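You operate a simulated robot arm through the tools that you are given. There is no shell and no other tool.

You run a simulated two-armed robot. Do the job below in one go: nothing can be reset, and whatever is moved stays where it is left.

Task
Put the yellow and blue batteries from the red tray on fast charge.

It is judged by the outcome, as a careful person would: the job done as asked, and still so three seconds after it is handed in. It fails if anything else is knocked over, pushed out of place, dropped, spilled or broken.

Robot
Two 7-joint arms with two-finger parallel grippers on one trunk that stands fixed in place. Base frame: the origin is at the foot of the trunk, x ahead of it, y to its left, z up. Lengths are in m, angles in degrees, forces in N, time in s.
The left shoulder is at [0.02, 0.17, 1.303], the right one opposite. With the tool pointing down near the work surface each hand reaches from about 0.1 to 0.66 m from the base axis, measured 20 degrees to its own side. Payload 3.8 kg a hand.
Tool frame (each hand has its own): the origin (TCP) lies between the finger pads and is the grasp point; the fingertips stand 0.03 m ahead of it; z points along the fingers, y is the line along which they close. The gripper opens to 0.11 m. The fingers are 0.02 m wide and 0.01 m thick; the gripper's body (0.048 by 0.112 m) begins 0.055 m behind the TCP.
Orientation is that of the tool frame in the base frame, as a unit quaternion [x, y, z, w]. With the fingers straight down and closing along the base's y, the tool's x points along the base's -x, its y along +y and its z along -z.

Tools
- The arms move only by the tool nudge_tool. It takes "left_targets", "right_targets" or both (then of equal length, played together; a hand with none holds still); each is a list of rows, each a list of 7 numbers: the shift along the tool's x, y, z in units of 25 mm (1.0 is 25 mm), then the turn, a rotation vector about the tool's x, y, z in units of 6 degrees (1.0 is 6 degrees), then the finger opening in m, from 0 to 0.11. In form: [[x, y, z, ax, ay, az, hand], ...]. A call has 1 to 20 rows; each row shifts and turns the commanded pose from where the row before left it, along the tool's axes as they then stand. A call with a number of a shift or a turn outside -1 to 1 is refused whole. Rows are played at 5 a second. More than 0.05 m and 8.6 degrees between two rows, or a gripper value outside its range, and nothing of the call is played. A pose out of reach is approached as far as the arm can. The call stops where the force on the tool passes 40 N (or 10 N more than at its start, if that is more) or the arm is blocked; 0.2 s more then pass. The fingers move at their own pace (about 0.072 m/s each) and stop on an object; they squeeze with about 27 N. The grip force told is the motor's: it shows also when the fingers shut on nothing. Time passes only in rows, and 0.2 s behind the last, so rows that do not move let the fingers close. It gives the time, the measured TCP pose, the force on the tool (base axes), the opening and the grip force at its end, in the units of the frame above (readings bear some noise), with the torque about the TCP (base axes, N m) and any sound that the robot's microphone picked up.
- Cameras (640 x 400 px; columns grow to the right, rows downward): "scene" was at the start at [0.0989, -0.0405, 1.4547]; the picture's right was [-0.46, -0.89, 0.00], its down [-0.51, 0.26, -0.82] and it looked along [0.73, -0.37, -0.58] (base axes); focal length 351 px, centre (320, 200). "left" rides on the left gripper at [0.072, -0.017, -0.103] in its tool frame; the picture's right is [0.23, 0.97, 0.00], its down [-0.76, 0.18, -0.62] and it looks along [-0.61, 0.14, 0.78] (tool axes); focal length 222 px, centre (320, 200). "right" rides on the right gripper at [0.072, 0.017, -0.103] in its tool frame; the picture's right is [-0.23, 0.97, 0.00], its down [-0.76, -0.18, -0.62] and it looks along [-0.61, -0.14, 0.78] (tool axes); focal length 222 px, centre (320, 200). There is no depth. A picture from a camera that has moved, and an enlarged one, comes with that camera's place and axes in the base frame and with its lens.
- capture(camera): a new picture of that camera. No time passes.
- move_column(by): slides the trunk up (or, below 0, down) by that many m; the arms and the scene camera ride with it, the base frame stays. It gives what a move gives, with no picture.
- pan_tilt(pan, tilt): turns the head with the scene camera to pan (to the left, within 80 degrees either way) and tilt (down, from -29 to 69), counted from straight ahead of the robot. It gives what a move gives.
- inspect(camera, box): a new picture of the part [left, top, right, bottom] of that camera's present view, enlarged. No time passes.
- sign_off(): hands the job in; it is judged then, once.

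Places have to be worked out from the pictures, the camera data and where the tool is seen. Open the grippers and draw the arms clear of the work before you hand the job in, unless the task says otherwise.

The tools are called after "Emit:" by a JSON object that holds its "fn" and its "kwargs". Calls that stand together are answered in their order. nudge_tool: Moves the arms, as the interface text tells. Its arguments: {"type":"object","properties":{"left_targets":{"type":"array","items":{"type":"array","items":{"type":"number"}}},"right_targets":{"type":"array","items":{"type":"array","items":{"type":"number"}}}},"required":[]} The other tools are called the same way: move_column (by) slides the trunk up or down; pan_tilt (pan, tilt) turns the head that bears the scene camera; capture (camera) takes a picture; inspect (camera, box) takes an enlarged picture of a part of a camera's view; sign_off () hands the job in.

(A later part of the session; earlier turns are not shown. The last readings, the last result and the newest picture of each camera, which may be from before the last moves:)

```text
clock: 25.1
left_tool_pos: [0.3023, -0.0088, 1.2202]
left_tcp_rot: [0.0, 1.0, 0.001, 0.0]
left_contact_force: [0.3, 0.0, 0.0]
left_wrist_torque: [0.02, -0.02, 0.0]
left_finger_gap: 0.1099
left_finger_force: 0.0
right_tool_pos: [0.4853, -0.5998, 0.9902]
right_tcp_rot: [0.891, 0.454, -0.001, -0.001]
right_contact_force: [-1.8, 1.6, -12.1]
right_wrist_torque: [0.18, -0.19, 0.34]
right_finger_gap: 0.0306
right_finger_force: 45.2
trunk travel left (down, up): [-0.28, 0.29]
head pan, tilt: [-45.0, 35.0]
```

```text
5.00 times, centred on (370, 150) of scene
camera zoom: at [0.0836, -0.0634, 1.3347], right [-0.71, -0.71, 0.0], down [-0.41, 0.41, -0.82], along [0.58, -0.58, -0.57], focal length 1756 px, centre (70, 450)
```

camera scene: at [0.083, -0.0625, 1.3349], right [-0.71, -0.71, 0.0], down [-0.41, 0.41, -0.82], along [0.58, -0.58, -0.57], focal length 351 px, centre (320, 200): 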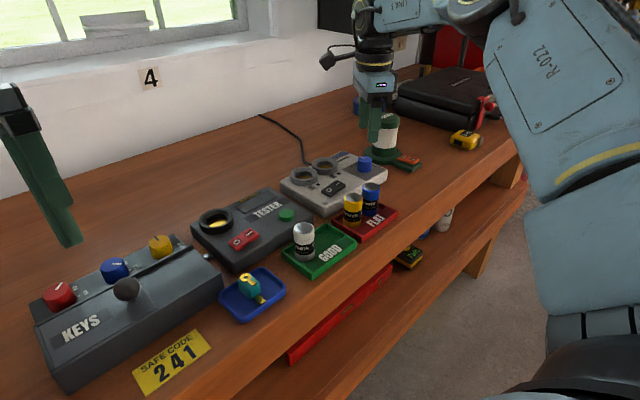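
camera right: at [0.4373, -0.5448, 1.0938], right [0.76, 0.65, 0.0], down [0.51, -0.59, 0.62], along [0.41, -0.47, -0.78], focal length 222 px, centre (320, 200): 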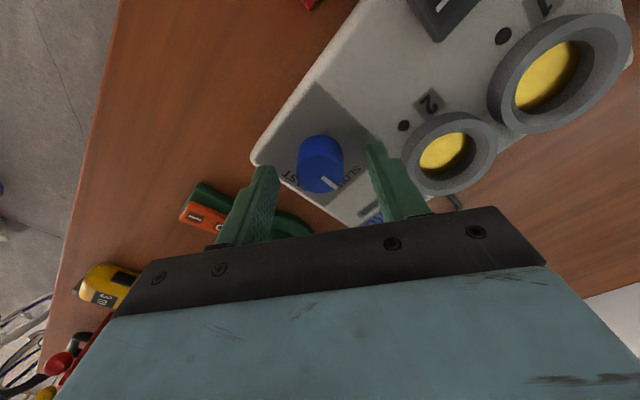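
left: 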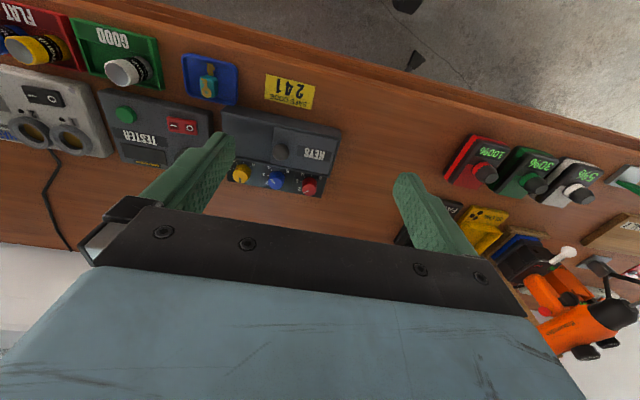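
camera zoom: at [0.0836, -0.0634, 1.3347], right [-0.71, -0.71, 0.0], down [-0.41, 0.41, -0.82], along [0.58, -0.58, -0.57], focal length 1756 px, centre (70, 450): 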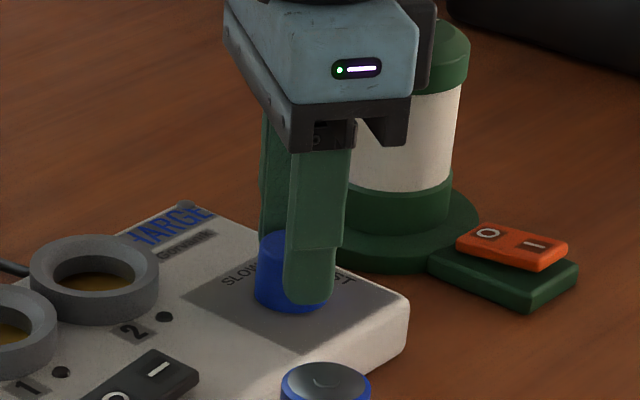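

The knob is now turned 90° and points to FAST. The z torque of 0.34 N·m suggests it is at its stop. I'll release and lift off straight up, then check the pointer.

Emit:
{"fn": "nudge_tool", "kwargs": {"right_targets": [[0, 0, 0, 0, 0, 0, 0.035], [0, 0, 0, 0, 0, 0, 0.05], [0, 0, 0, 0, 0, 0, 0.06], [0, 0, 0, 0, 0, 0, 0.06], [0, 0, -0.8, 0, 0, 0, 0.06], [0, 0, -1, 0, 0, 0, 0.06], [0, 0, -1, 0, 0, 0, 0.06], [0, 0, 0, 0, 0, 0, 0.06]]}}

Emit:
{"fn": "inspect", "kwargs": {"camera": "right", "box": [280, 80, 360, 150]}}

Emit:
{"fn": "capture", "kwargs": {"camera": "right"}}

Emit:
{"fn": "inspect", "kwargs": {"camera": "scene", "box": [270, 110, 430, 230]}}

```text
clock: 26.9
left_tool_pos: [0.3022, -0.0087, 1.2221]
left_tcp_rot: [0.0, 1.0, 0.001, 0.001]
left_contact_force: [-0.5, -0.1, 0.2]
left_wrist_torque: [-0.01, -0.04, 0.01]
left_finger_gap: 0.1103
left_finger_force: 0.0
right_tool_pos: [0.4842, -0.6017, 1.0614]
right_tcp_rot: [0.891, 0.455, 0.001, -0.001]
right_contact_force: [0.5, 0.5, -0.5]
right_wrist_torque: [-0.02, 0.0, 0.01]
right_finger_gap: 0.0603
right_finger_force: 0.0
trunk travel left (down, up): [-0.28, 0.29]
head pan, tilt: [-45.0, 35.0]
```

```text
5.71 times, centred on (320, 115) of right
camera zoom: at [0.5416, -0.5526, 1.1646], right [0.65, -0.76, 0.0], down [-0.59, -0.51, 0.62], along [-0.47, -0.41, -0.78], focal length 1269 px, centre (320, 686)
```

zoom: 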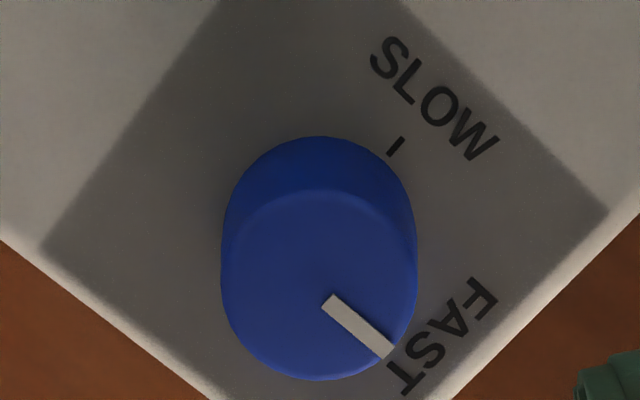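

```text
taken
camera right: at [0.5416, -0.5526, 1.1646], right [0.65, -0.76, 0.0], down [-0.59, -0.51, 0.62], along [-0.47, -0.41, -0.78], focal length 222 px, centre (320, 200)
```

right: 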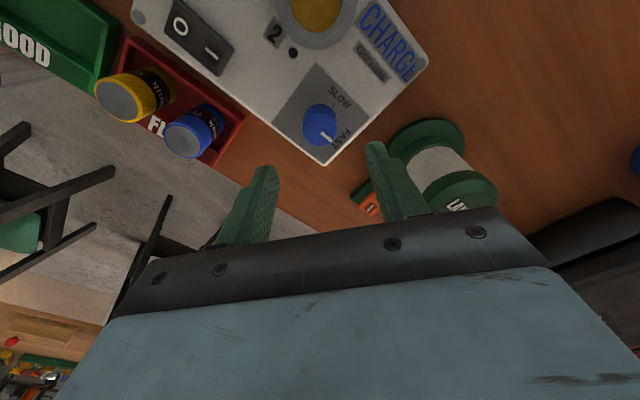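

```text
3.33 times, centred on (350, 170) of scene
camera zoom: at [0.0831, -0.0627, 1.3348], right [-0.71, -0.71, 0.0], down [-0.41, 0.41, -0.82], along [0.58, -0.58, -0.57], focal length 1170 px, centre (220, 300)
```

zoom: 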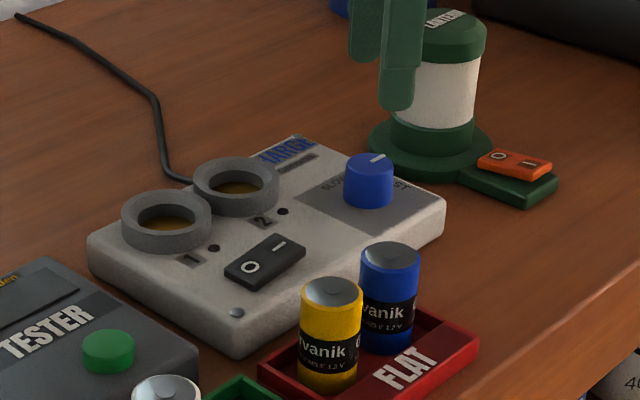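

The pointer is aligned with FAST and the charger has not shifted. Next I'll turn back to yaw 90° (fingers closing along x, so they stay clear of the neighbouring battery) and move above the blue battery.

Emit:
{"fn": "nudge_tool", "kwargs": {"right_targets": [[0, 0, 0, 0, 0, -1, 0.06], [0, 0, 0, 0, 0, -1, 0.06], [0, 0, 0, 0, 0, -1, 0.06], [0, 0, 0, 0, 0, -1, 0.06], [0, 0, 0, 0, 0, -1, 0.06], [0, 0, 0, 0, 0, -1, 0.06], [0.85, -0.8275, 0, 0, 0, 0, 0.06], [0.85, -0.8275, 0, 0, 0, 0, 0.06], [0.85, -0.8275, 0, 0, 0, 0, 0.06], [0.85, -0.8275, 0, 0, 0, 0, 0.06], [0, 0, 0, 0, 0, 0, 0.06]]}}

Emit:
{"fn": "capture", "kwargs": {"camera": "right"}}

Emit:
{"fn": "inspect", "kwargs": {"camera": "right", "box": [250, 70, 390, 170]}}

Emit:
{"fn": "inspect", "kwargs": {"camera": "scene", "box": [290, 120, 430, 240]}}

```text
clock: 29.3
left_tool_pos: [0.302, -0.0075, 1.2203]
left_tcp_rot: [0.0, 1.0, 0.0, 0.0]
left_contact_force: [0.0, -0.1, -0.1]
left_wrist_torque: [0.02, 0.0, 0.01]
left_finger_gap: 0.1099
left_finger_force: 0.0
right_tool_pos: [0.4011, -0.5132, 1.0588]
right_tcp_rot: [0.707, 0.707, 0.0, 0.0]
right_contact_force: [0.2, -0.4, 0.6]
right_wrist_torque: [0.02, 0.04, -0.01]
right_finger_gap: 0.06
right_finger_force: 0.0
trunk travel left (down, up): [-0.28, 0.29]
head pan, tilt: [-45.0, 35.0]
```

```text
taken
camera right: at [0.4184, -0.441, 1.1644], right [0.97, -0.23, 0.0], down [-0.18, -0.76, 0.62], along [-0.14, -0.61, -0.78], focal length 222 px, centre (320, 200)
```

right: 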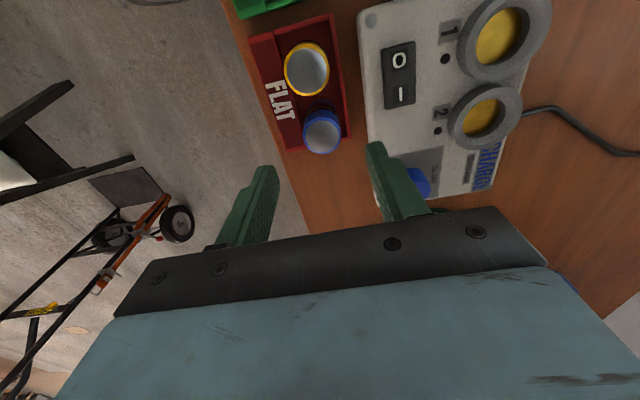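

```text
4.00 times, centred on (320, 120) of right
camera zoom: at [0.4184, -0.441, 1.1644], right [0.97, -0.23, 0.0], down [-0.18, -0.76, 0.62], along [-0.14, -0.61, -0.78], focal length 888 px, centre (320, 520)
```

zoom: 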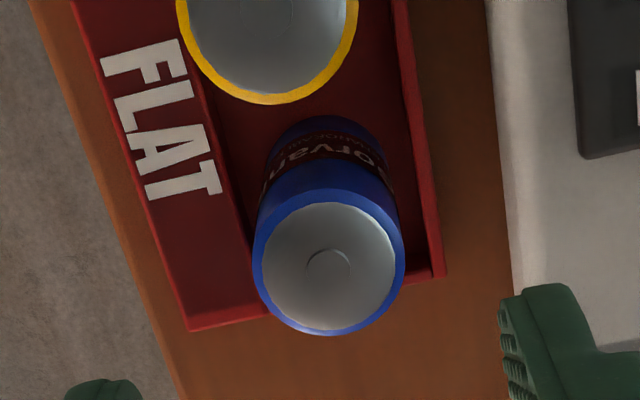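

```text
3.33 times, centred on (360, 180) of scene
camera zoom: at [0.0832, -0.0626, 1.3349], right [-0.71, -0.71, 0.0], down [-0.41, 0.41, -0.82], along [0.58, -0.58, -0.57], focal length 1170 px, centre (187, 267)
```

zoom: 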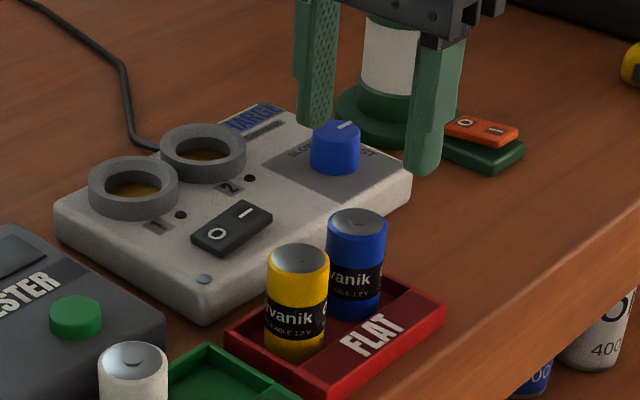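

The blue battery is within about 1 mm of the tool axis. I'll narrow the opening to 0.05 and descend partway, then check clearances.

Emit:
{"fn": "nudge_tool", "kwargs": {"right_targets": [[-0.04, 0.03, 0.7, 0, 0, 0, 0.05], [0, 0, 0.7, 0, 0, 0, 0.05], [0, 0, 0.7, 0, 0, 0, 0.05], [0, 0, 0.5, 0, 0, 0, 0.05], [0, 0, 0, 0, 0, 0, 0.05]]}}

Emit:
{"fn": "inspect", "kwargs": {"camera": "right", "box": [210, 80, 430, 230]}}

Emit:
{"fn": "inspect", "kwargs": {"camera": "scene", "box": [310, 140, 430, 240]}}

```text
clock: 30.5
left_tool_pos: [0.3022, -0.0076, 1.2205]
left_tcp_rot: [0.0, 1.0, 0.0, 0.0]
left_contact_force: [0.5, -0.6, -0.1]
left_wrist_torque: [0.01, 0.0, -0.01]
left_finger_gap: 0.11
left_finger_force: 0.0
right_tool_pos: [0.4016, -0.5158, 0.997]
right_tcp_rot: [0.708, 0.707, 0.0, 0.0]
right_contact_force: [-0.1, 0.1, 0.6]
right_wrist_torque: [0.02, 0.01, 0.0]
right_finger_gap: 0.05
right_finger_force: 0.1
trunk travel left (down, up): [-0.28, 0.29]
head pan, tilt: [-45.0, 35.0]
```

```text
2.67 times, centred on (320, 155) of right
camera zoom: at [0.4193, -0.4437, 1.1], right [0.97, -0.23, 0.0], down [-0.18, -0.76, 0.62], along [-0.14, -0.61, -0.78], focal length 592 px, centre (320, 320)
```

zoom: 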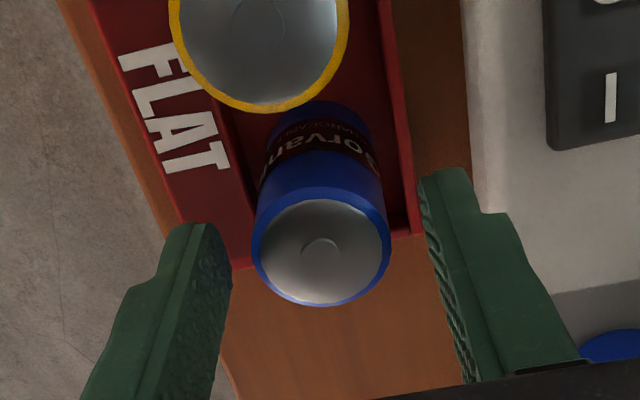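

```text
4.00 times, centred on (370, 190) of scene
camera zoom: at [0.0829, -0.0624, 1.3349], right [-0.71, -0.71, 0.0], down [-0.41, 0.41, -0.82], along [0.58, -0.58, -0.57], focal length 1405 px, centre (120, 240)
```

zoom: 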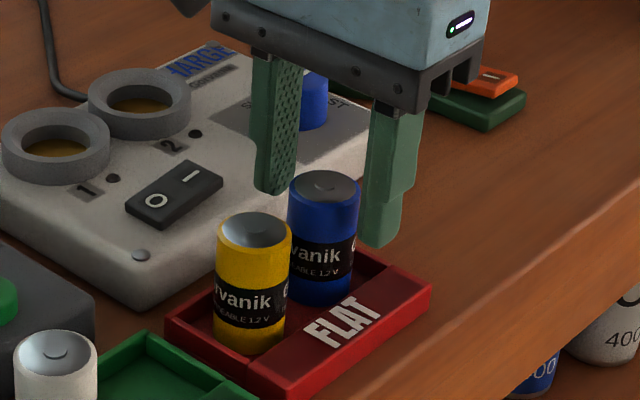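

Both fingers clear the tray, the yellow battery and the charger. I'll descend the last 13 mm and close on the blue battery.

Emit:
{"fn": "nudge_tool", "kwargs": {"right_targets": [[0, 0, 0.5, 0, 0, 0, 0.05], [0, 0, 0, 0, 0, 0, 0.042], [0, 0, 0, 0, 0, 0, 0.034], [0, 0, 0, 0, 0, 0, 0.02], [0, 0, 0, 0, 0, 0, 0.02], [0, 0, 0, 0, 0, 0, 0.02]]}}

Emit:
{"fn": "inspect", "kwargs": {"camera": "right", "box": [210, 80, 430, 230]}}

Emit:
{"fn": "inspect", "kwargs": {"camera": "scene", "box": [310, 140, 430, 240]}}

```text
clock: 31.9
left_tool_pos: [0.3021, -0.0089, 1.2209]
left_tcp_rot: [-0.001, 1.0, 0.0, 0.0]
left_contact_force: [0.1, -0.3, -0.8]
left_wrist_torque: [0.01, 0.01, 0.0]
left_finger_gap: 0.11
left_finger_force: 0.1
right_tool_pos: [0.4024, -0.5174, 0.984]
right_tcp_rot: [0.708, 0.707, 0.001, 0.0]
right_contact_force: [0.1, 0.0, 0.8]
right_wrist_torque: [-0.02, 0.02, 0.0]
right_finger_gap: 0.0319
right_finger_force: 26.4
trunk travel left (down, up): [-0.28, 0.29]
head pan, tilt: [-45.0, 35.0]
```

```text
2.67 times, centred on (320, 155) of right
camera zoom: at [0.4203, -0.4441, 1.0875], right [0.97, -0.23, 0.0], down [-0.18, -0.76, 0.62], along [-0.14, -0.61, -0.78], focal length 592 px, centre (320, 320)
```

zoom: 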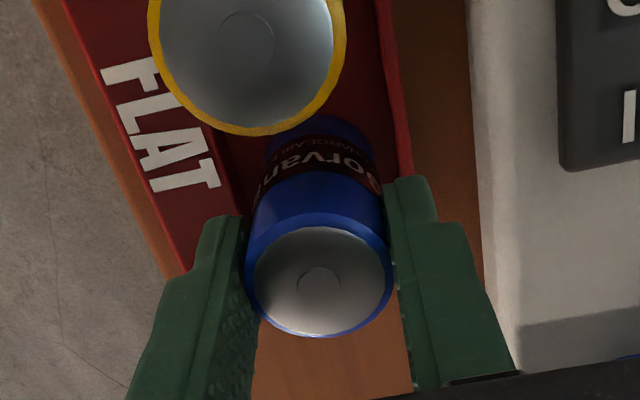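

```text
4.00 times, centred on (370, 190) of scene
camera zoom: at [0.083, -0.0624, 1.3349], right [-0.71, -0.71, 0.0], down [-0.41, 0.41, -0.82], along [0.58, -0.58, -0.57], focal length 1405 px, centre (120, 240)
```

zoom: 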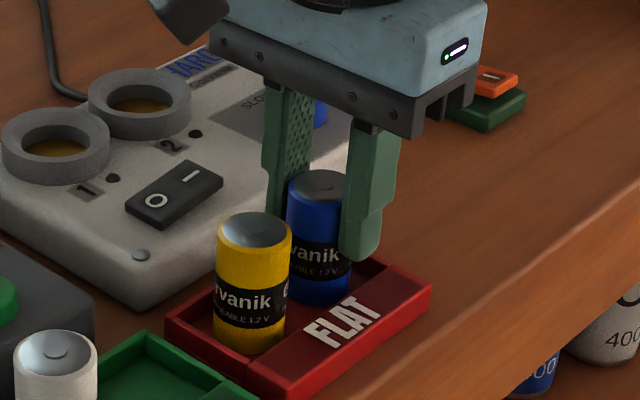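

Gripped at 0.0319 m, so the battery is 32 mm wide and well centred in the hand. I'll lift it 75 mm straight up and check.

Emit:
{"fn": "nudge_tool", "kwargs": {"right_targets": [[0, 0, -0.4, 0, 0, 0, 0.02], [0, 0, -0.6, 0, 0, 0, 0.02], [0, 0, -1, 0, 0, 0, 0.02], [0, 0, -1, 0, 0, 0, 0.02], [0, 0, 0, 0, 0, 0, 0.02]]}}

Emit:
{"fn": "capture", "kwargs": {"camera": "right"}}

Emit:
{"fn": "inspect", "kwargs": {"camera": "scene", "box": [290, 90, 450, 240]}}

```text
clock: 33.1
left_tool_pos: [0.302, -0.0081, 1.2208]
left_tcp_rot: [0.001, 1.0, 0.0, 0.0]
left_contact_force: [-0.8, -0.1, -1.1]
left_wrist_torque: [0.01, -0.02, 0.01]
left_finger_gap: 0.11
left_finger_force: 0.1
right_tool_pos: [0.4045, -0.5154, 1.0592]
right_tcp_rot: [0.706, 0.708, 0.0, 0.0]
right_contact_force: [0.4, -0.5, -1.3]
right_wrist_torque: [-0.01, -0.03, 0.04]
right_finger_gap: 0.032
right_finger_force: 26.6
trunk travel left (down, up): [-0.28, 0.29]
head pan, tilt: [-45.0, 35.0]
```

```text
taken
camera right: at [0.4213, -0.4437, 1.1632], right [0.97, -0.23, 0.0], down [-0.18, -0.76, 0.62], along [-0.14, -0.61, -0.78], focal length 222 px, centre (320, 200)
```

right: 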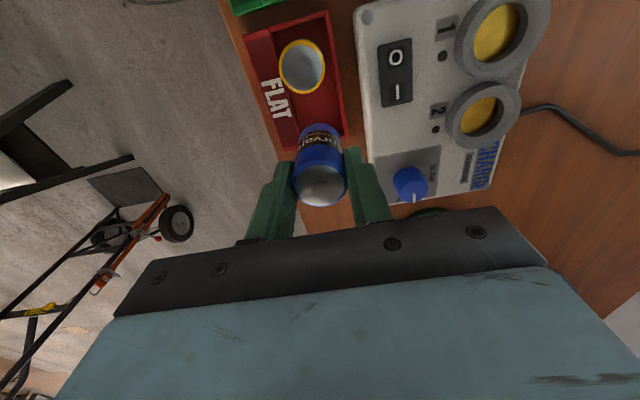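

```text
2.67 times, centred on (370, 165) of scene
camera zoom: at [0.0832, -0.0627, 1.3348], right [-0.71, -0.71, 0.0], down [-0.41, 0.41, -0.82], along [0.58, -0.58, -0.57], focal length 936 px, centre (187, 293)
```

zoom: 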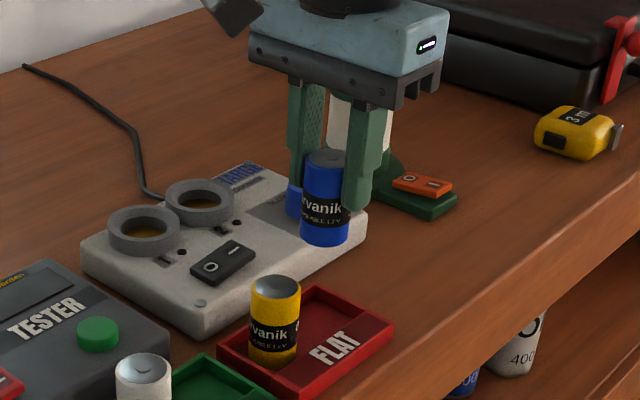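

The blue battery is held upright and clear. I'll carry it over to well 2 at this height.

Emit:
{"fn": "nudge_tool", "kwargs": {"right_targets": [[-0.146, 0.8, 0, 0, 0, 0, 0.02], [-0.146, 0.84, 0, 0, 0, 0, 0.02], [-0.146, 0.84, 0, 0, 0, 0, 0.02], [-0.146, 0.84, 0, 0, 0, 0, 0.02], [-0.146, 0.84, 0, 0, 0, 0, 0.02], [-0.146, 0.84, 0, 0, 0, 0, 0.02], [-0.146, 0.84, 0, 0, 0, 0, 0.02], [0, 0, 0, 0, 0, 0, 0.02], [0, 0, 0, 0, 0, 0, 0.02]]}}

Emit:
{"fn": "capture", "kwargs": {"camera": "right"}}

Emit:
{"fn": "inspect", "kwargs": {"camera": "right", "box": [240, 40, 420, 210]}}

Emit:
{"fn": "inspect", "kwargs": {"camera": "scene", "box": [270, 70, 420, 220]}}

```text
clock: 35.1
left_tool_pos: [0.3017, -0.0077, 1.2207]
left_tcp_rot: [0.0, 1.0, 0.001, 0.0]
left_contact_force: [-0.2, 0.2, 0.1]
left_wrist_torque: [0.01, 0.0, -0.02]
left_finger_gap: 0.11
left_finger_force: 0.0
right_tool_pos: [0.5508, -0.5421, 1.0587]
right_tcp_rot: [0.706, 0.708, 0.0, 0.0]
right_contact_force: [0.5, -0.1, -1.8]
right_wrist_torque: [-0.02, -0.01, 0.01]
right_finger_gap: 0.032
right_finger_force: 26.7
trunk travel left (down, up): [-0.28, 0.29]
head pan, tilt: [-45.0, 35.0]
```

```text
taken
camera right: at [0.5681, -0.4693, 1.1626], right [0.97, -0.23, 0.0], down [-0.18, -0.76, 0.62], along [-0.14, -0.61, -0.78], focal length 222 px, centre (320, 200)
```

right: 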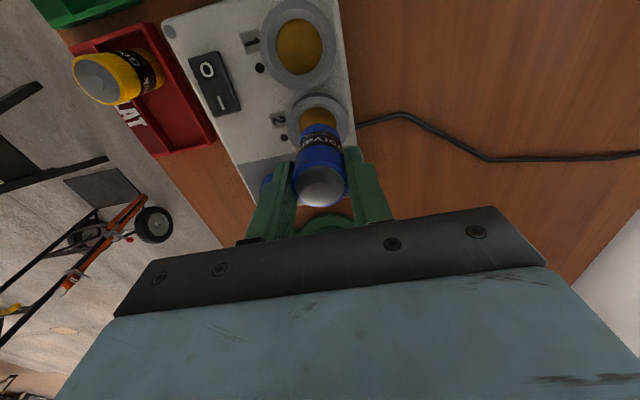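

```text
2.35 times, centred on (330, 125) of right
camera zoom: at [0.5681, -0.4693, 1.1626], right [0.97, -0.23, 0.0], down [-0.18, -0.76, 0.62], along [-0.14, -0.61, -0.78], focal length 523 px, centre (296, 376)
```

zoom: 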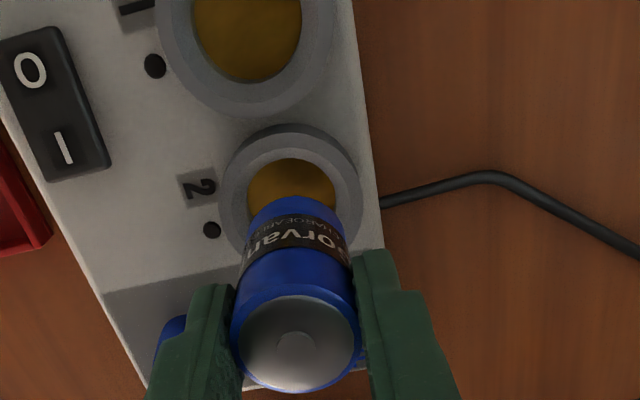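

```text
2.67 times, centred on (345, 145) of scene
camera zoom: at [0.0836, -0.0624, 1.3348], right [-0.71, -0.71, 0.0], down [-0.41, 0.41, -0.82], along [0.58, -0.58, -0.57], focal length 936 px, centre (253, 347)
```

zoom: 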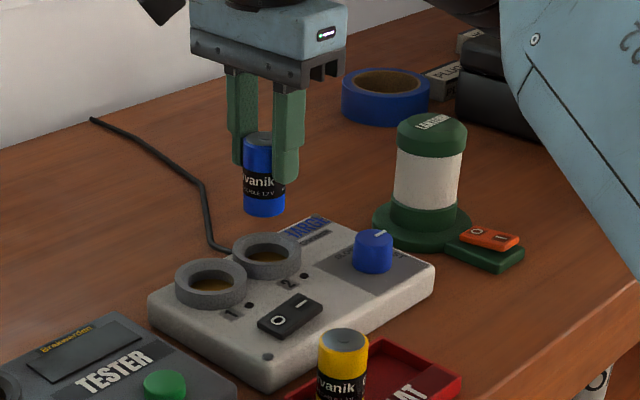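

The hand reaches here. I'll zoom in on the ring to measure its centre against the tool axis.

Emit:
{"fn": "inspect", "kwargs": {"camera": "right", "box": [280, 80, 360, 140]}}

Emit:
{"fn": "inspect", "kwargs": {"camera": "scene", "box": [310, 110, 390, 180]}}

```text
6.67 times, centred on (320, 110) of right
camera zoom: at [0.5681, -0.4693, 1.1626], right [0.97, -0.23, 0.0], down [-0.18, -0.76, 0.62], along [-0.14, -0.61, -0.78], focal length 1481 px, centre (320, 800)
```

zoom: 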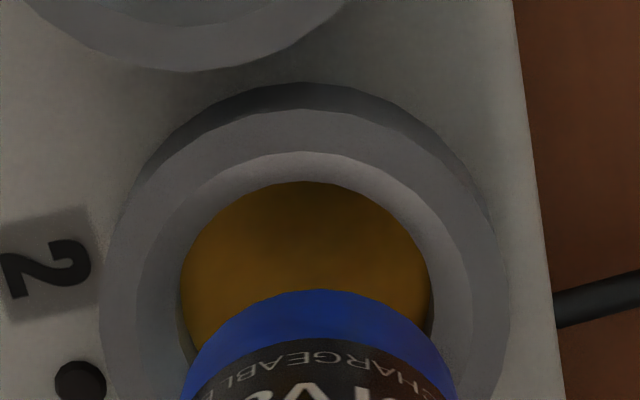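

```text
5.71 times, centred on (350, 145) of scene
camera zoom: at [0.0836, -0.0624, 1.3348], right [-0.71, -0.71, 0.0], down [-0.41, 0.41, -0.82], along [0.58, -0.58, -0.57], focal length 2007 px, centre (149, 514)
```

zoom: 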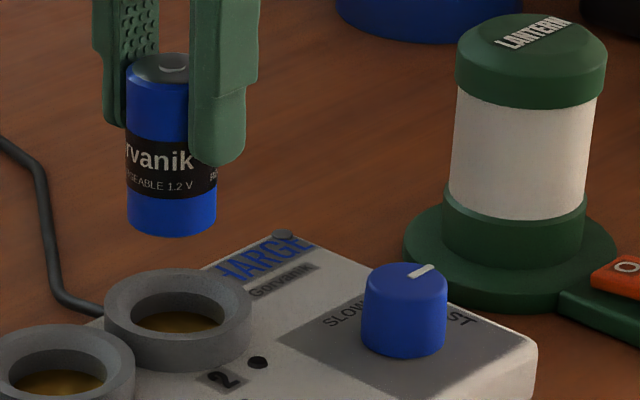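

The ring has a wide chamfer (about 47 mm opening to a 36 mm hole), and its centre is about 2 mm toward −x of the tool axis. I'll correct that and lower until the battery's foot is just above the ring, then look again.

Emit:
{"fn": "nudge_tool", "kwargs": {"right_targets": [[0, -0.08, 0.4, 0, 0, 0, 0.02], [0, 0, 0.4, 0, 0, 0, 0.02], [0, 0, 0.4, 0, 0, 0, 0.02], [0, 0, 0, 0, 0, 0, 0.02]]}}

Emit:
{"fn": "inspect", "kwargs": {"camera": "right", "box": [260, 80, 380, 170]}}

Emit:
{"fn": "inspect", "kwargs": {"camera": "scene", "box": [300, 110, 380, 180]}}

```text
clock: 36.1
left_tool_pos: [0.3025, -0.009, 1.221]
left_tcp_rot: [0.0, 1.0, 0.0, 0.0]
left_contact_force: [0.4, -0.2, 0.5]
left_wrist_torque: [-0.03, -0.01, 0.01]
left_finger_gap: 0.1101
left_finger_force: 0.1
right_tool_pos: [0.5471, -0.5413, 1.0283]
right_tcp_rot: [0.707, 0.707, 0.0, 0.0]
right_contact_force: [1.0, 0.3, -1.5]
right_wrist_torque: [-0.02, 0.0, 0.05]
right_finger_gap: 0.0321
right_finger_force: 26.8
trunk travel left (down, up): [-0.28, 0.29]
head pan, tilt: [-45.0, 35.0]
```

```text
4.44 times, centred on (320, 125) of right
camera zoom: at [0.5644, -0.4696, 1.1324], right [0.97, -0.23, 0.0], down [-0.18, -0.76, 0.62], along [-0.14, -0.61, -0.78], focal length 987 px, centre (320, 533)
```

zoom: 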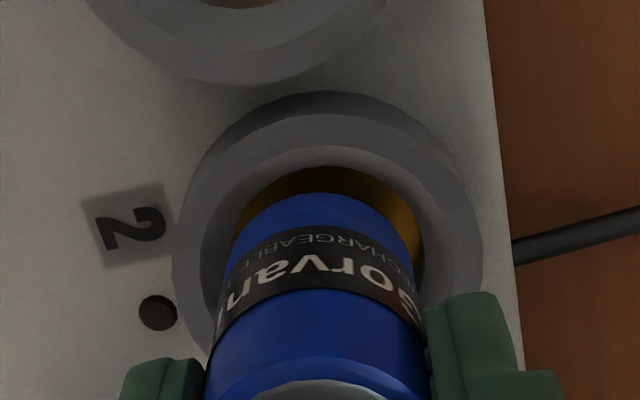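

```text
5.71 times, centred on (340, 145) of scene
camera zoom: at [0.083, -0.0627, 1.3349], right [-0.71, -0.71, 0.0], down [-0.41, 0.41, -0.82], along [0.58, -0.58, -0.57], focal length 2007 px, centre (206, 514)
```

zoom: 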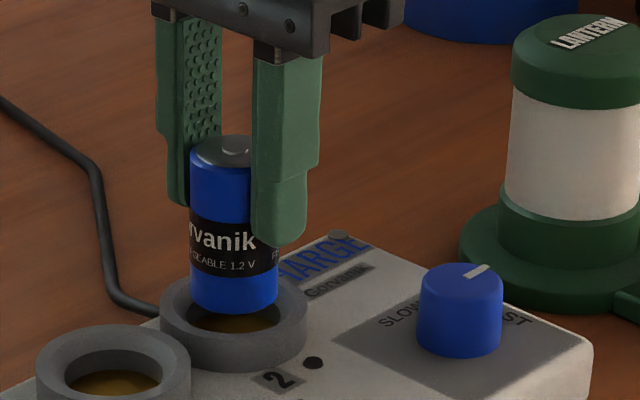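

The battery foot is just above the ring and looks centred within a millimetre or two in both views. I'll lower gently in small steps, watching the force.

Emit:
{"fn": "nudge_tool", "kwargs": {"right_targets": [[0, 0, 0.2, 0, 0, 0, 0.02], [0, 0, 0.2, 0, 0, 0, 0.02], [0, 0, 0, 0, 0, 0, 0.02]]}}

Emit:
{"fn": "inspect", "kwargs": {"camera": "right", "box": [260, 80, 380, 170]}}

Emit:
{"fn": "inspect", "kwargs": {"camera": "scene", "box": [300, 110, 380, 180]}}

```text
clock: 36.9
left_tool_pos: [0.3021, -0.0086, 1.2221]
left_tcp_rot: [0.0, 1.0, -0.001, 0.0]
left_contact_force: [0.4, 0.2, 0.2]
left_wrist_torque: [0.01, -0.03, 0.0]
left_finger_gap: 0.1101
left_finger_force: 0.1
right_tool_pos: [0.5462, -0.5417, 1.02]
right_tcp_rot: [0.707, 0.707, 0.0, 0.002]
right_contact_force: [0.9, -1.4, 1.2]
right_wrist_torque: [0.01, -0.05, -0.01]
right_finger_gap: 0.0323
right_finger_force: 27.1
trunk travel left (down, up): [-0.28, 0.29]
head pan, tilt: [-45.0, 35.0]
```

```text
4.44 times, centred on (320, 125) of right
camera zoom: at [0.5632, -0.4691, 1.1231], right [0.97, -0.23, 0.0], down [-0.18, -0.76, 0.62], along [-0.14, -0.61, -0.78], focal length 987 px, centre (320, 533)
```

zoom: 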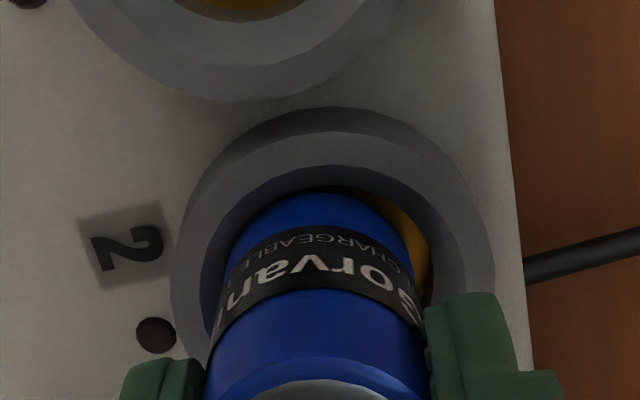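

```text
5.71 times, centred on (340, 145) of scene
camera zoom: at [0.0831, -0.0625, 1.3349], right [-0.71, -0.71, 0.0], down [-0.41, 0.41, -0.82], along [0.58, -0.58, -0.57], focal length 2007 px, centre (206, 514)
```

zoom: 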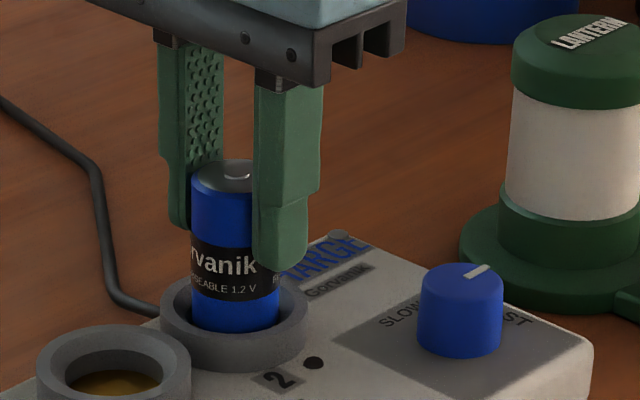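

The battery foot is inside the chamfer, but the gap shows on the +x side only, so it sits about 1.5 mm too far toward −x. I'll shift +1.5 mm in x and go on lowering.

Emit:
{"fn": "nudge_tool", "kwargs": {"right_targets": [[0, 0.06, 0, 0, 0, 0, 0.02], [0, 0, 0.15, 0, 0, 0, 0.02], [0, 0, 0, 0, 0, 0, 0.02]]}}

Emit:
{"fn": "inspect", "kwargs": {"camera": "right", "box": [260, 80, 380, 170]}}

Emit:
{"fn": "inspect", "kwargs": {"camera": "scene", "box": [300, 110, 380, 180]}}

```text
clock: 37.7
left_tool_pos: [0.3009, -0.0082, 1.22]
left_tcp_rot: [0.0, 1.0, 0.0, 0.0]
left_contact_force: [-0.2, 0.6, 0.1]
left_wrist_torque: [-0.01, 0.01, -0.02]
left_finger_gap: 0.11
left_finger_force: 0.1
right_tool_pos: [0.5465, -0.5415, 1.0189]
right_tcp_rot: [0.707, 0.707, 0.002, 0.004]
right_contact_force: [5.5, -10.3, 17.4]
right_wrist_torque: [-0.3, -0.36, -0.04]
right_finger_gap: 0.0323
right_finger_force: 27.3
trunk travel left (down, up): [-0.28, 0.29]
head pan, tilt: [-45.0, 35.0]
```

```text
4.44 times, centred on (320, 125) of right
camera zoom: at [0.5628, -0.4685, 1.1222], right [0.97, -0.23, 0.01], down [-0.18, -0.76, 0.62], along [-0.14, -0.61, -0.78], focal length 987 px, centre (320, 533)
```

zoom: 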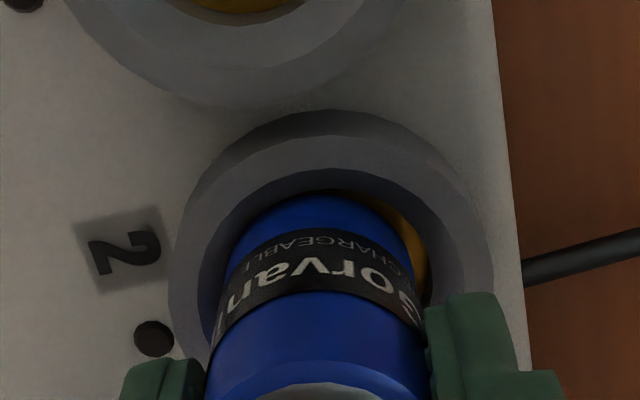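

```text
5.71 times, centred on (340, 145) of scene
camera zoom: at [0.0823, -0.0623, 1.3351], right [-0.71, -0.71, 0.0], down [-0.41, 0.41, -0.82], along [0.58, -0.58, -0.57], focal length 2007 px, centre (206, 514)
```

zoom: 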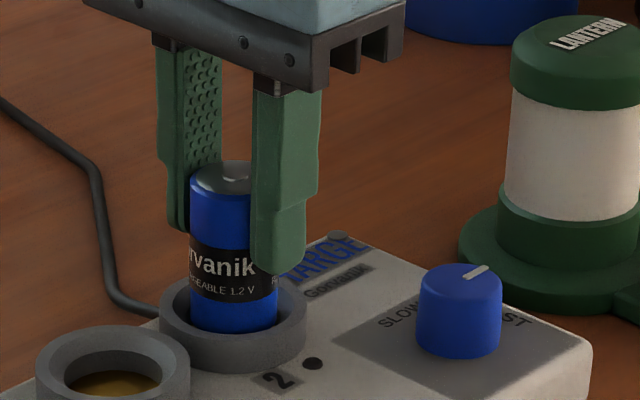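

The tool feels +x 5.5 N, −y 10 N and 17 N up, so the foot is riding the chamfer on its +y and −x side. I'll ease up 4 mm, shift −y by 2 mm and +x by 1 mm, then lower again.

Emit:
{"fn": "nudge_tool", "kwargs": {"right_targets": [[0, 0, -0.16, 0, 0, 0, 0.02], [-0.08, 0.04, 0, 0, 0, 0, 0.02], [0, 0, 0, 0, 0, 0, 0.02], [0, 0, 0.12, 0, 0, 0, 0.02], [0, 0, 0.12, 0, 0, 0, 0.02], [0, 0, 0, 0, 0, 0, 0.02]]}}

Emit:
{"fn": "inspect", "kwargs": {"camera": "right", "box": [260, 80, 380, 170]}}

Emit:
{"fn": "inspect", "kwargs": {"camera": "scene", "box": [300, 110, 380, 180]}}

```text
clock: 39.1
left_tool_pos: [0.3044, -0.0088, 1.2209]
left_tcp_rot: [0.0, 1.0, 0.0, -0.002]
left_contact_force: [0.2, -0.3, 0.7]
left_wrist_torque: [-0.03, 0.01, 0.04]
left_finger_gap: 0.1097
left_finger_force: 0.0
right_tool_pos: [0.5466, -0.5399, 1.0084]
right_tcp_rot: [0.707, 0.707, 0.0, -0.001]
right_contact_force: [16.5, -9.2, -7.2]
right_wrist_torque: [-0.51, -0.89, -0.1]
right_finger_gap: 0.0324
right_finger_force: 27.3
right hand out of reach, approached as far as the arm can: row 2
trunk travel left (down, up): [-0.28, 0.29]
head pan, tilt: [-45.0, 35.0]
```

```text
4.44 times, centred on (320, 125) of right
camera zoom: at [0.564, -0.4687, 1.1132], right [0.97, -0.23, 0.0], down [-0.18, -0.76, 0.62], along [-0.14, -0.61, -0.78], focal length 987 px, centre (320, 533)
```

zoom: 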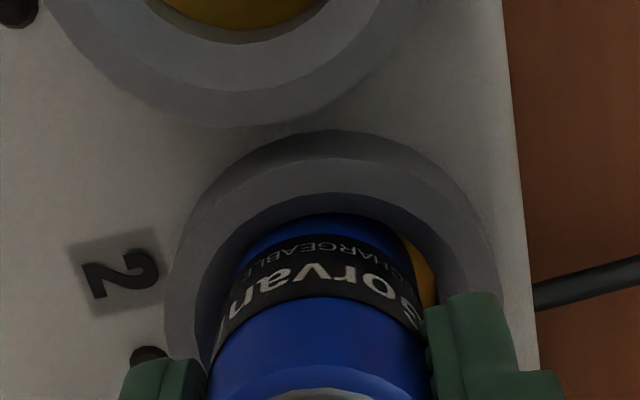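

```text
5.71 times, centred on (340, 145) of scene
camera zoom: at [0.0851, -0.0638, 1.3343], right [-0.71, -0.71, 0.0], down [-0.41, 0.41, -0.82], along [0.58, -0.58, -0.58], focal length 2007 px, centre (206, 514)
```

zoom: 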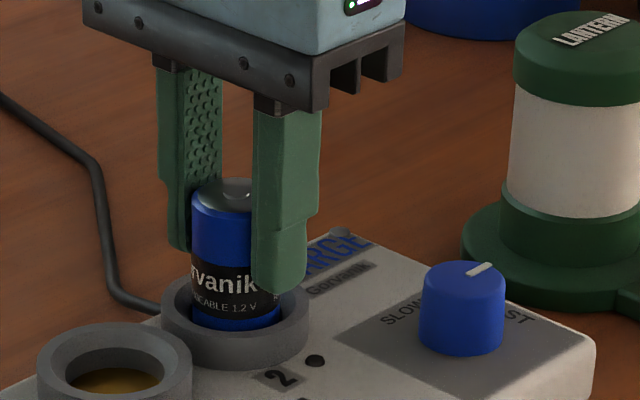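

The battery has dropped into the hole: TCP z 1.008 puts its foot near z 0.946. The last shift touched the arm's reach limit though, leaving a 16 N sideways load. I'll tilt the hand 1.5° so the wrist comes inward, then ease the TCP outward to relieve the load before releasing.

Emit:
{"fn": "nudge_tool", "kwargs": {"right_targets": [[0, 0, 0, -0.2, -0.14, 0, 0.02], [-0.02, 0.04, 0, 0, 0, 0, 0.02], [0, 0, 0, 0, 0, 0, 0.02]]}}

Emit:
{"fn": "inspect", "kwargs": {"camera": "right", "box": [260, 80, 380, 170]}}

Emit:
{"fn": "inspect", "kwargs": {"camera": "scene", "box": [300, 110, 380, 180]}}

```text
clock: 39.9
left_tool_pos: [0.3013, -0.0094, 1.2212]
left_tcp_rot: [0.001, 1.0, -0.001, 0.0]
left_contact_force: [0.4, -0.4, -0.5]
left_wrist_torque: [0.01, 0.03, 0.01]
left_finger_gap: 0.1103
left_finger_force: 0.1
right_tool_pos: [0.546, -0.5406, 1.0121]
right_tcp_rot: [0.708, 0.707, 0.002, 0.011]
right_contact_force: [0.7, 0.1, -1.8]
right_wrist_torque: [0.02, 0.01, 0.01]
right_finger_gap: 0.0324
right_finger_force: 27.0
trunk travel left (down, up): [-0.28, 0.29]
head pan, tilt: [-45.0, 35.0]
```

```text
4.44 times, centred on (320, 125) of right
camera zoom: at [0.5617, -0.4674, 1.116], right [0.97, -0.23, 0.02], down [-0.19, -0.75, 0.63], along [-0.13, -0.62, -0.78], focal length 987 px, centre (320, 533)
```

zoom: 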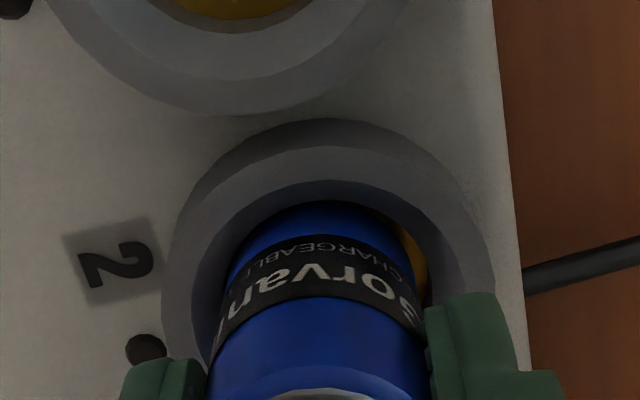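

```text
5.71 times, centred on (340, 145) of scene
camera zoom: at [0.0831, -0.0626, 1.3349], right [-0.71, -0.71, 0.0], down [-0.41, 0.41, -0.82], along [0.58, -0.58, -0.57], focal length 2007 px, centre (206, 514)
```

zoom: 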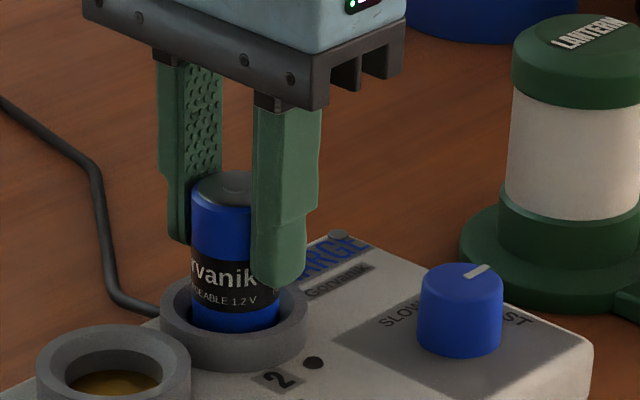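

The load is gone and the battery hangs freely inside the ring. I'll lower in 2.5 mm steps until it touches the floor of the well.

Emit:
{"fn": "nudge_tool", "kwargs": {"right_targets": [[0, 0, 0.1, 0, 0, 0, 0.02], [0, 0, 0.1, 0, 0, 0, 0.02], [0, 0, 0, 0, 0, 0, 0.02]]}}

Emit:
{"fn": "inspect", "kwargs": {"camera": "right", "box": [260, 80, 380, 170]}}

Emit:
{"fn": "inspect", "kwargs": {"camera": "scene", "box": [300, 110, 380, 180]}}

```text
clock: 40.7
left_tool_pos: [0.3013, -0.008, 1.2214]
left_tcp_rot: [0.0, 1.0, 0.0, 0.0]
left_contact_force: [0.5, 0.1, 0.6]
left_wrist_torque: [-0.03, -0.02, -0.01]
left_finger_gap: 0.1098
left_finger_force: 0.1
right_tool_pos: [0.5455, -0.5388, 1.0094]
right_tcp_rot: [0.707, 0.707, 0.003, 0.014]
right_contact_force: [-0.5, -1.3, 4.1]
right_wrist_torque: [-0.01, 0.1, 0.01]
right_finger_gap: 0.0322
right_finger_force: 27.1
trunk travel left (down, up): [-0.28, 0.29]
head pan, tilt: [-45.0, 35.0]
```

```text
4.44 times, centred on (320, 125) of right
camera zoom: at [0.5614, -0.4671, 1.1122], right [0.97, -0.23, 0.03], down [-0.19, -0.75, 0.63], along [-0.12, -0.62, -0.78], focal length 987 px, centre (320, 533)
```

zoom: 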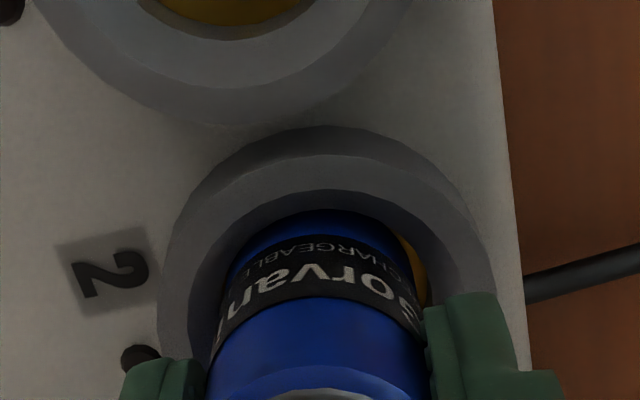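

```text
5.71 times, centred on (340, 145) of scene
camera zoom: at [0.0825, -0.0622, 1.335], right [-0.71, -0.71, 0.0], down [-0.41, 0.41, -0.82], along [0.58, -0.58, -0.57], focal length 2007 px, centre (206, 514)
```

zoom: 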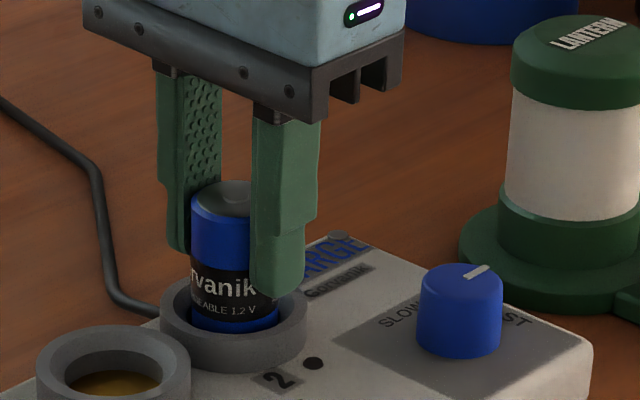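

The force turned to +4 N upward at TCP z 1.009, with the foot at about 0.947, so the battery stands on the well floor. I'll open the fingers gently and rise straight up.

Emit:
{"fn": "nudge_tool", "kwargs": {"right_targets": [[0, 0, 0, 0, 0, 0, 0.036], [0, 0, 0, 0, 0, 0, 0.046], [0, 0, 0, 0, 0, 0, 0.056], [0, 0, 0, 0, 0, 0, 0.056], [0, 0, 0, 0, 0, 0, 0.056]]}}

Emit:
{"fn": "inspect", "kwargs": {"camera": "right", "box": [250, 80, 400, 200]}}

Emit:
{"fn": "inspect", "kwargs": {"camera": "scene", "box": [300, 110, 380, 180]}}

```text
clock: 41.9
left_tool_pos: [0.3024, -0.0084, 1.2201]
left_tcp_rot: [0.0, 1.0, 0.0, 0.0]
left_contact_force: [0.5, 0.8, -0.2]
left_wrist_torque: [0.0, 0.02, 0.0]
left_finger_gap: 0.11
left_finger_force: 0.2
right_tool_pos: [0.5449, -0.5412, 1.009]
right_tcp_rot: [0.706, 0.708, 0.001, 0.012]
right_contact_force: [0.4, -0.8, 0.7]
right_wrist_torque: [-0.03, 0.0, -0.01]
right_finger_gap: 0.0558
right_finger_force: 0.1
trunk travel left (down, up): [-0.28, 0.29]
head pan, tilt: [-45.0, 35.0]
```

```text
3.33 times, centred on (325, 140) of right
camera zoom: at [0.5616, -0.4671, 1.1113], right [0.97, -0.23, 0.02], down [-0.19, -0.75, 0.63], along [-0.12, -0.62, -0.78], focal length 740 px, centre (303, 400)
```

zoom: 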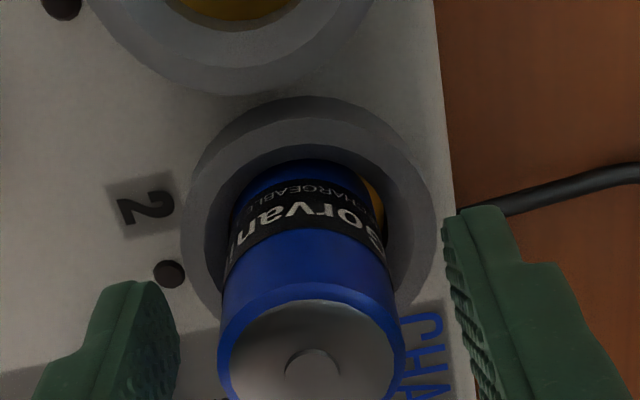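

```text
5.71 times, centred on (340, 145) of scene
camera zoom: at [0.0829, -0.0625, 1.3349], right [-0.71, -0.71, 0.0], down [-0.41, 0.41, -0.82], along [0.58, -0.58, -0.57], focal length 2007 px, centre (206, 514)
```

zoom: 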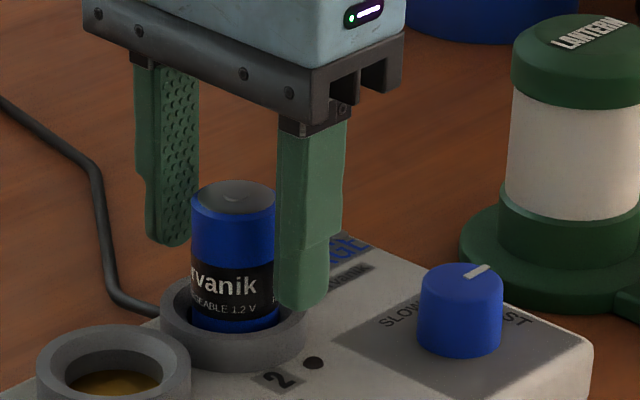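

Blue stands upright in well 2. I'll rise straight up, undo the tilt, then go above the yellow battery.

Emit:
{"fn": "nudge_tool", "kwargs": {"right_targets": [[0, 0, -0.6, 0, 0, 0, 0.056], [0, 0, -0.9, 0, 0, 0, 0.056], [0, 0, -1, 0, 0, 0, 0.056], [0.3, -0.7, -0.4, 0.2, 0.14, 0, 0.056], [0.45, -0.82, 0, 0, 0, 0, 0.056], [0.45, -0.82, 0, 0, 0, 0, 0.056], [0.45, -0.82, 0, 0, 0, 0, 0.056], [0.45, -0.82, 0, 0, 0, 0, 0.056], [0.45, -0.82, 0, 0, 0, 0, 0.056], [0.45, -0.82, 0.2, 0, 0, 0, 0.056], [0, 0, 0.8, 0, 0, 0, 0.056], [0, 0, 0, 0, 0, 0, 0.056]]}}

Emit:
{"fn": "capture", "kwargs": {"camera": "right"}}

Emit:
{"fn": "inspect", "kwargs": {"camera": "right", "box": [250, 70, 390, 170]}}

Emit:
{"fn": "inspect", "kwargs": {"camera": "scene", "box": [270, 90, 430, 230]}}

```text
clock: 44.5
left_tool_pos: [0.3008, -0.009, 1.2226]
left_tcp_rot: [0.0, 1.0, 0.0, 0.0]
left_contact_force: [-1.2, -0.3, -0.3]
left_wrist_torque: [-0.06, 0.0, 0.01]
left_finger_gap: 0.1099
left_finger_force: 0.0
right_tool_pos: [0.4048, -0.4647, 1.0569]
right_tcp_rot: [0.707, 0.707, 0.0, 0.0]
right_contact_force: [0.2, 0.1, 0.8]
right_wrist_torque: [0.03, 0.04, 0.0]
right_finger_gap: 0.0561
right_finger_force: 0.1
trunk travel left (down, up): [-0.28, 0.29]
head pan, tilt: [-45.0, 35.0]
```

```text
taken
camera right: at [0.4215, -0.3931, 1.1604], right [0.97, -0.23, 0.0], down [-0.18, -0.76, 0.62], along [-0.14, -0.61, -0.78], focal length 222 px, centre (320, 200)
```

right: 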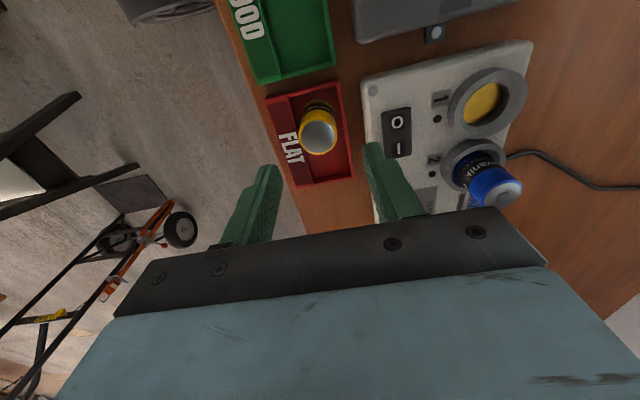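

```text
4.00 times, centred on (320, 120) of right
camera zoom: at [0.4215, -0.3931, 1.1604], right [0.97, -0.23, 0.0], down [-0.18, -0.76, 0.62], along [-0.14, -0.61, -0.78], focal length 888 px, centre (320, 520)
```

zoom: 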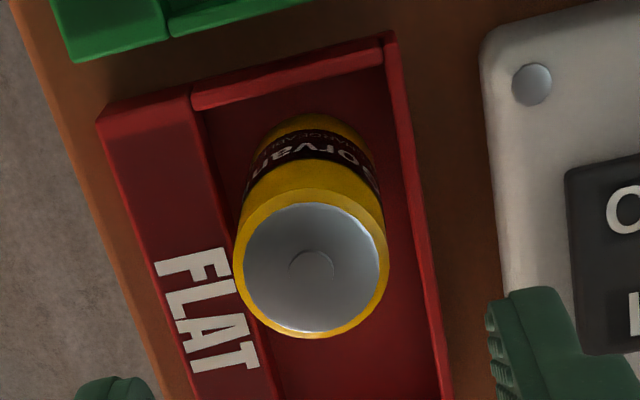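

```text
2.86 times, centred on (350, 160) of scene
camera zoom: at [0.0826, -0.0621, 1.335], right [-0.71, -0.71, 0.0], down [-0.41, 0.41, -0.82], along [0.58, -0.58, -0.57], focal length 1003 px, centre (234, 314)
```

zoom: 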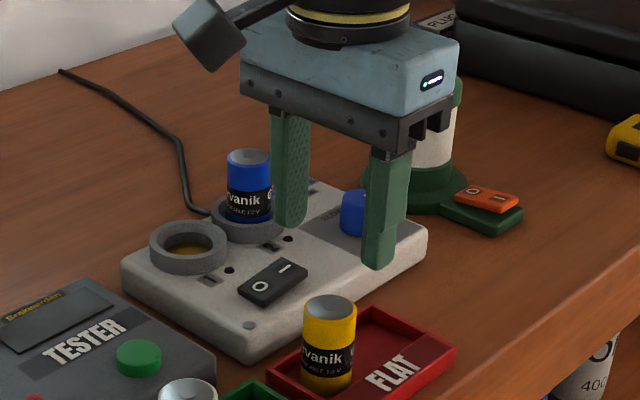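

The yellow battery is about 1.5 mm toward −x of the tool axis. I'll correct that, descend around it and close.

Emit:
{"fn": "nudge_tool", "kwargs": {"right_targets": [[0.03, -0.06, 0.6, 0, 0, 0, 0.05], [0, 0, 0.7, 0, 0, 0, 0.05], [0, 0, 0.7, 0, 0, 0, 0.05], [0, 0, 0.4, 0, 0, 0, 0.05], [0, 0, 0, 0, 0, 0, 0.05]]}}

Emit:
{"fn": "inspect", "kwargs": {"camera": "right", "box": [210, 80, 430, 230]}}

Emit:
{"fn": "inspect", "kwargs": {"camera": "scene", "box": [310, 140, 430, 240]}}

```text
clock: 45.7
left_tool_pos: [0.301, -0.007, 1.2208]
left_tcp_rot: [-0.001, 1.0, 0.0, 0.0]
left_contact_force: [0.1, 0.2, -0.1]
left_wrist_torque: [0.0, 0.02, 0.0]
left_finger_gap: 0.11
left_finger_force: 0.1
right_tool_pos: [0.4032, -0.4642, 0.9963]
right_tcp_rot: [0.707, 0.707, -0.001, 0.0]
right_contact_force: [-0.4, -0.3, 0.5]
right_wrist_torque: [0.0, -0.02, -0.03]
right_finger_gap: 0.0501
right_finger_force: 0.1
trunk travel left (down, up): [-0.28, 0.29]
head pan, tilt: [-45.0, 35.0]
```

```text
2.67 times, centred on (320, 155) of right
camera zoom: at [0.4205, -0.3924, 1.1002], right [0.97, -0.23, 0.0], down [-0.18, -0.76, 0.62], along [-0.14, -0.61, -0.78], focal length 592 px, centre (320, 320)
```

zoom: 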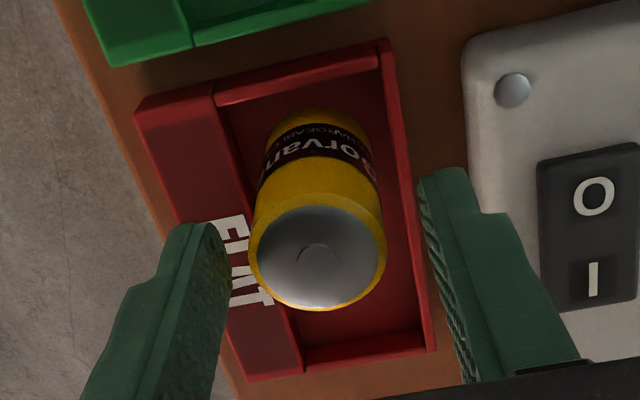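

```text
4.00 times, centred on (370, 190) of scene
camera zoom: at [0.0829, -0.0624, 1.3349], right [-0.71, -0.71, 0.0], down [-0.41, 0.41, -0.82], along [0.58, -0.58, -0.57], focal length 1405 px, centre (120, 240)
```

zoom: 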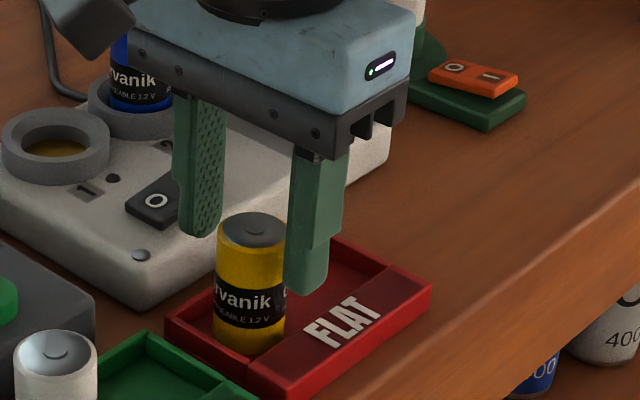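

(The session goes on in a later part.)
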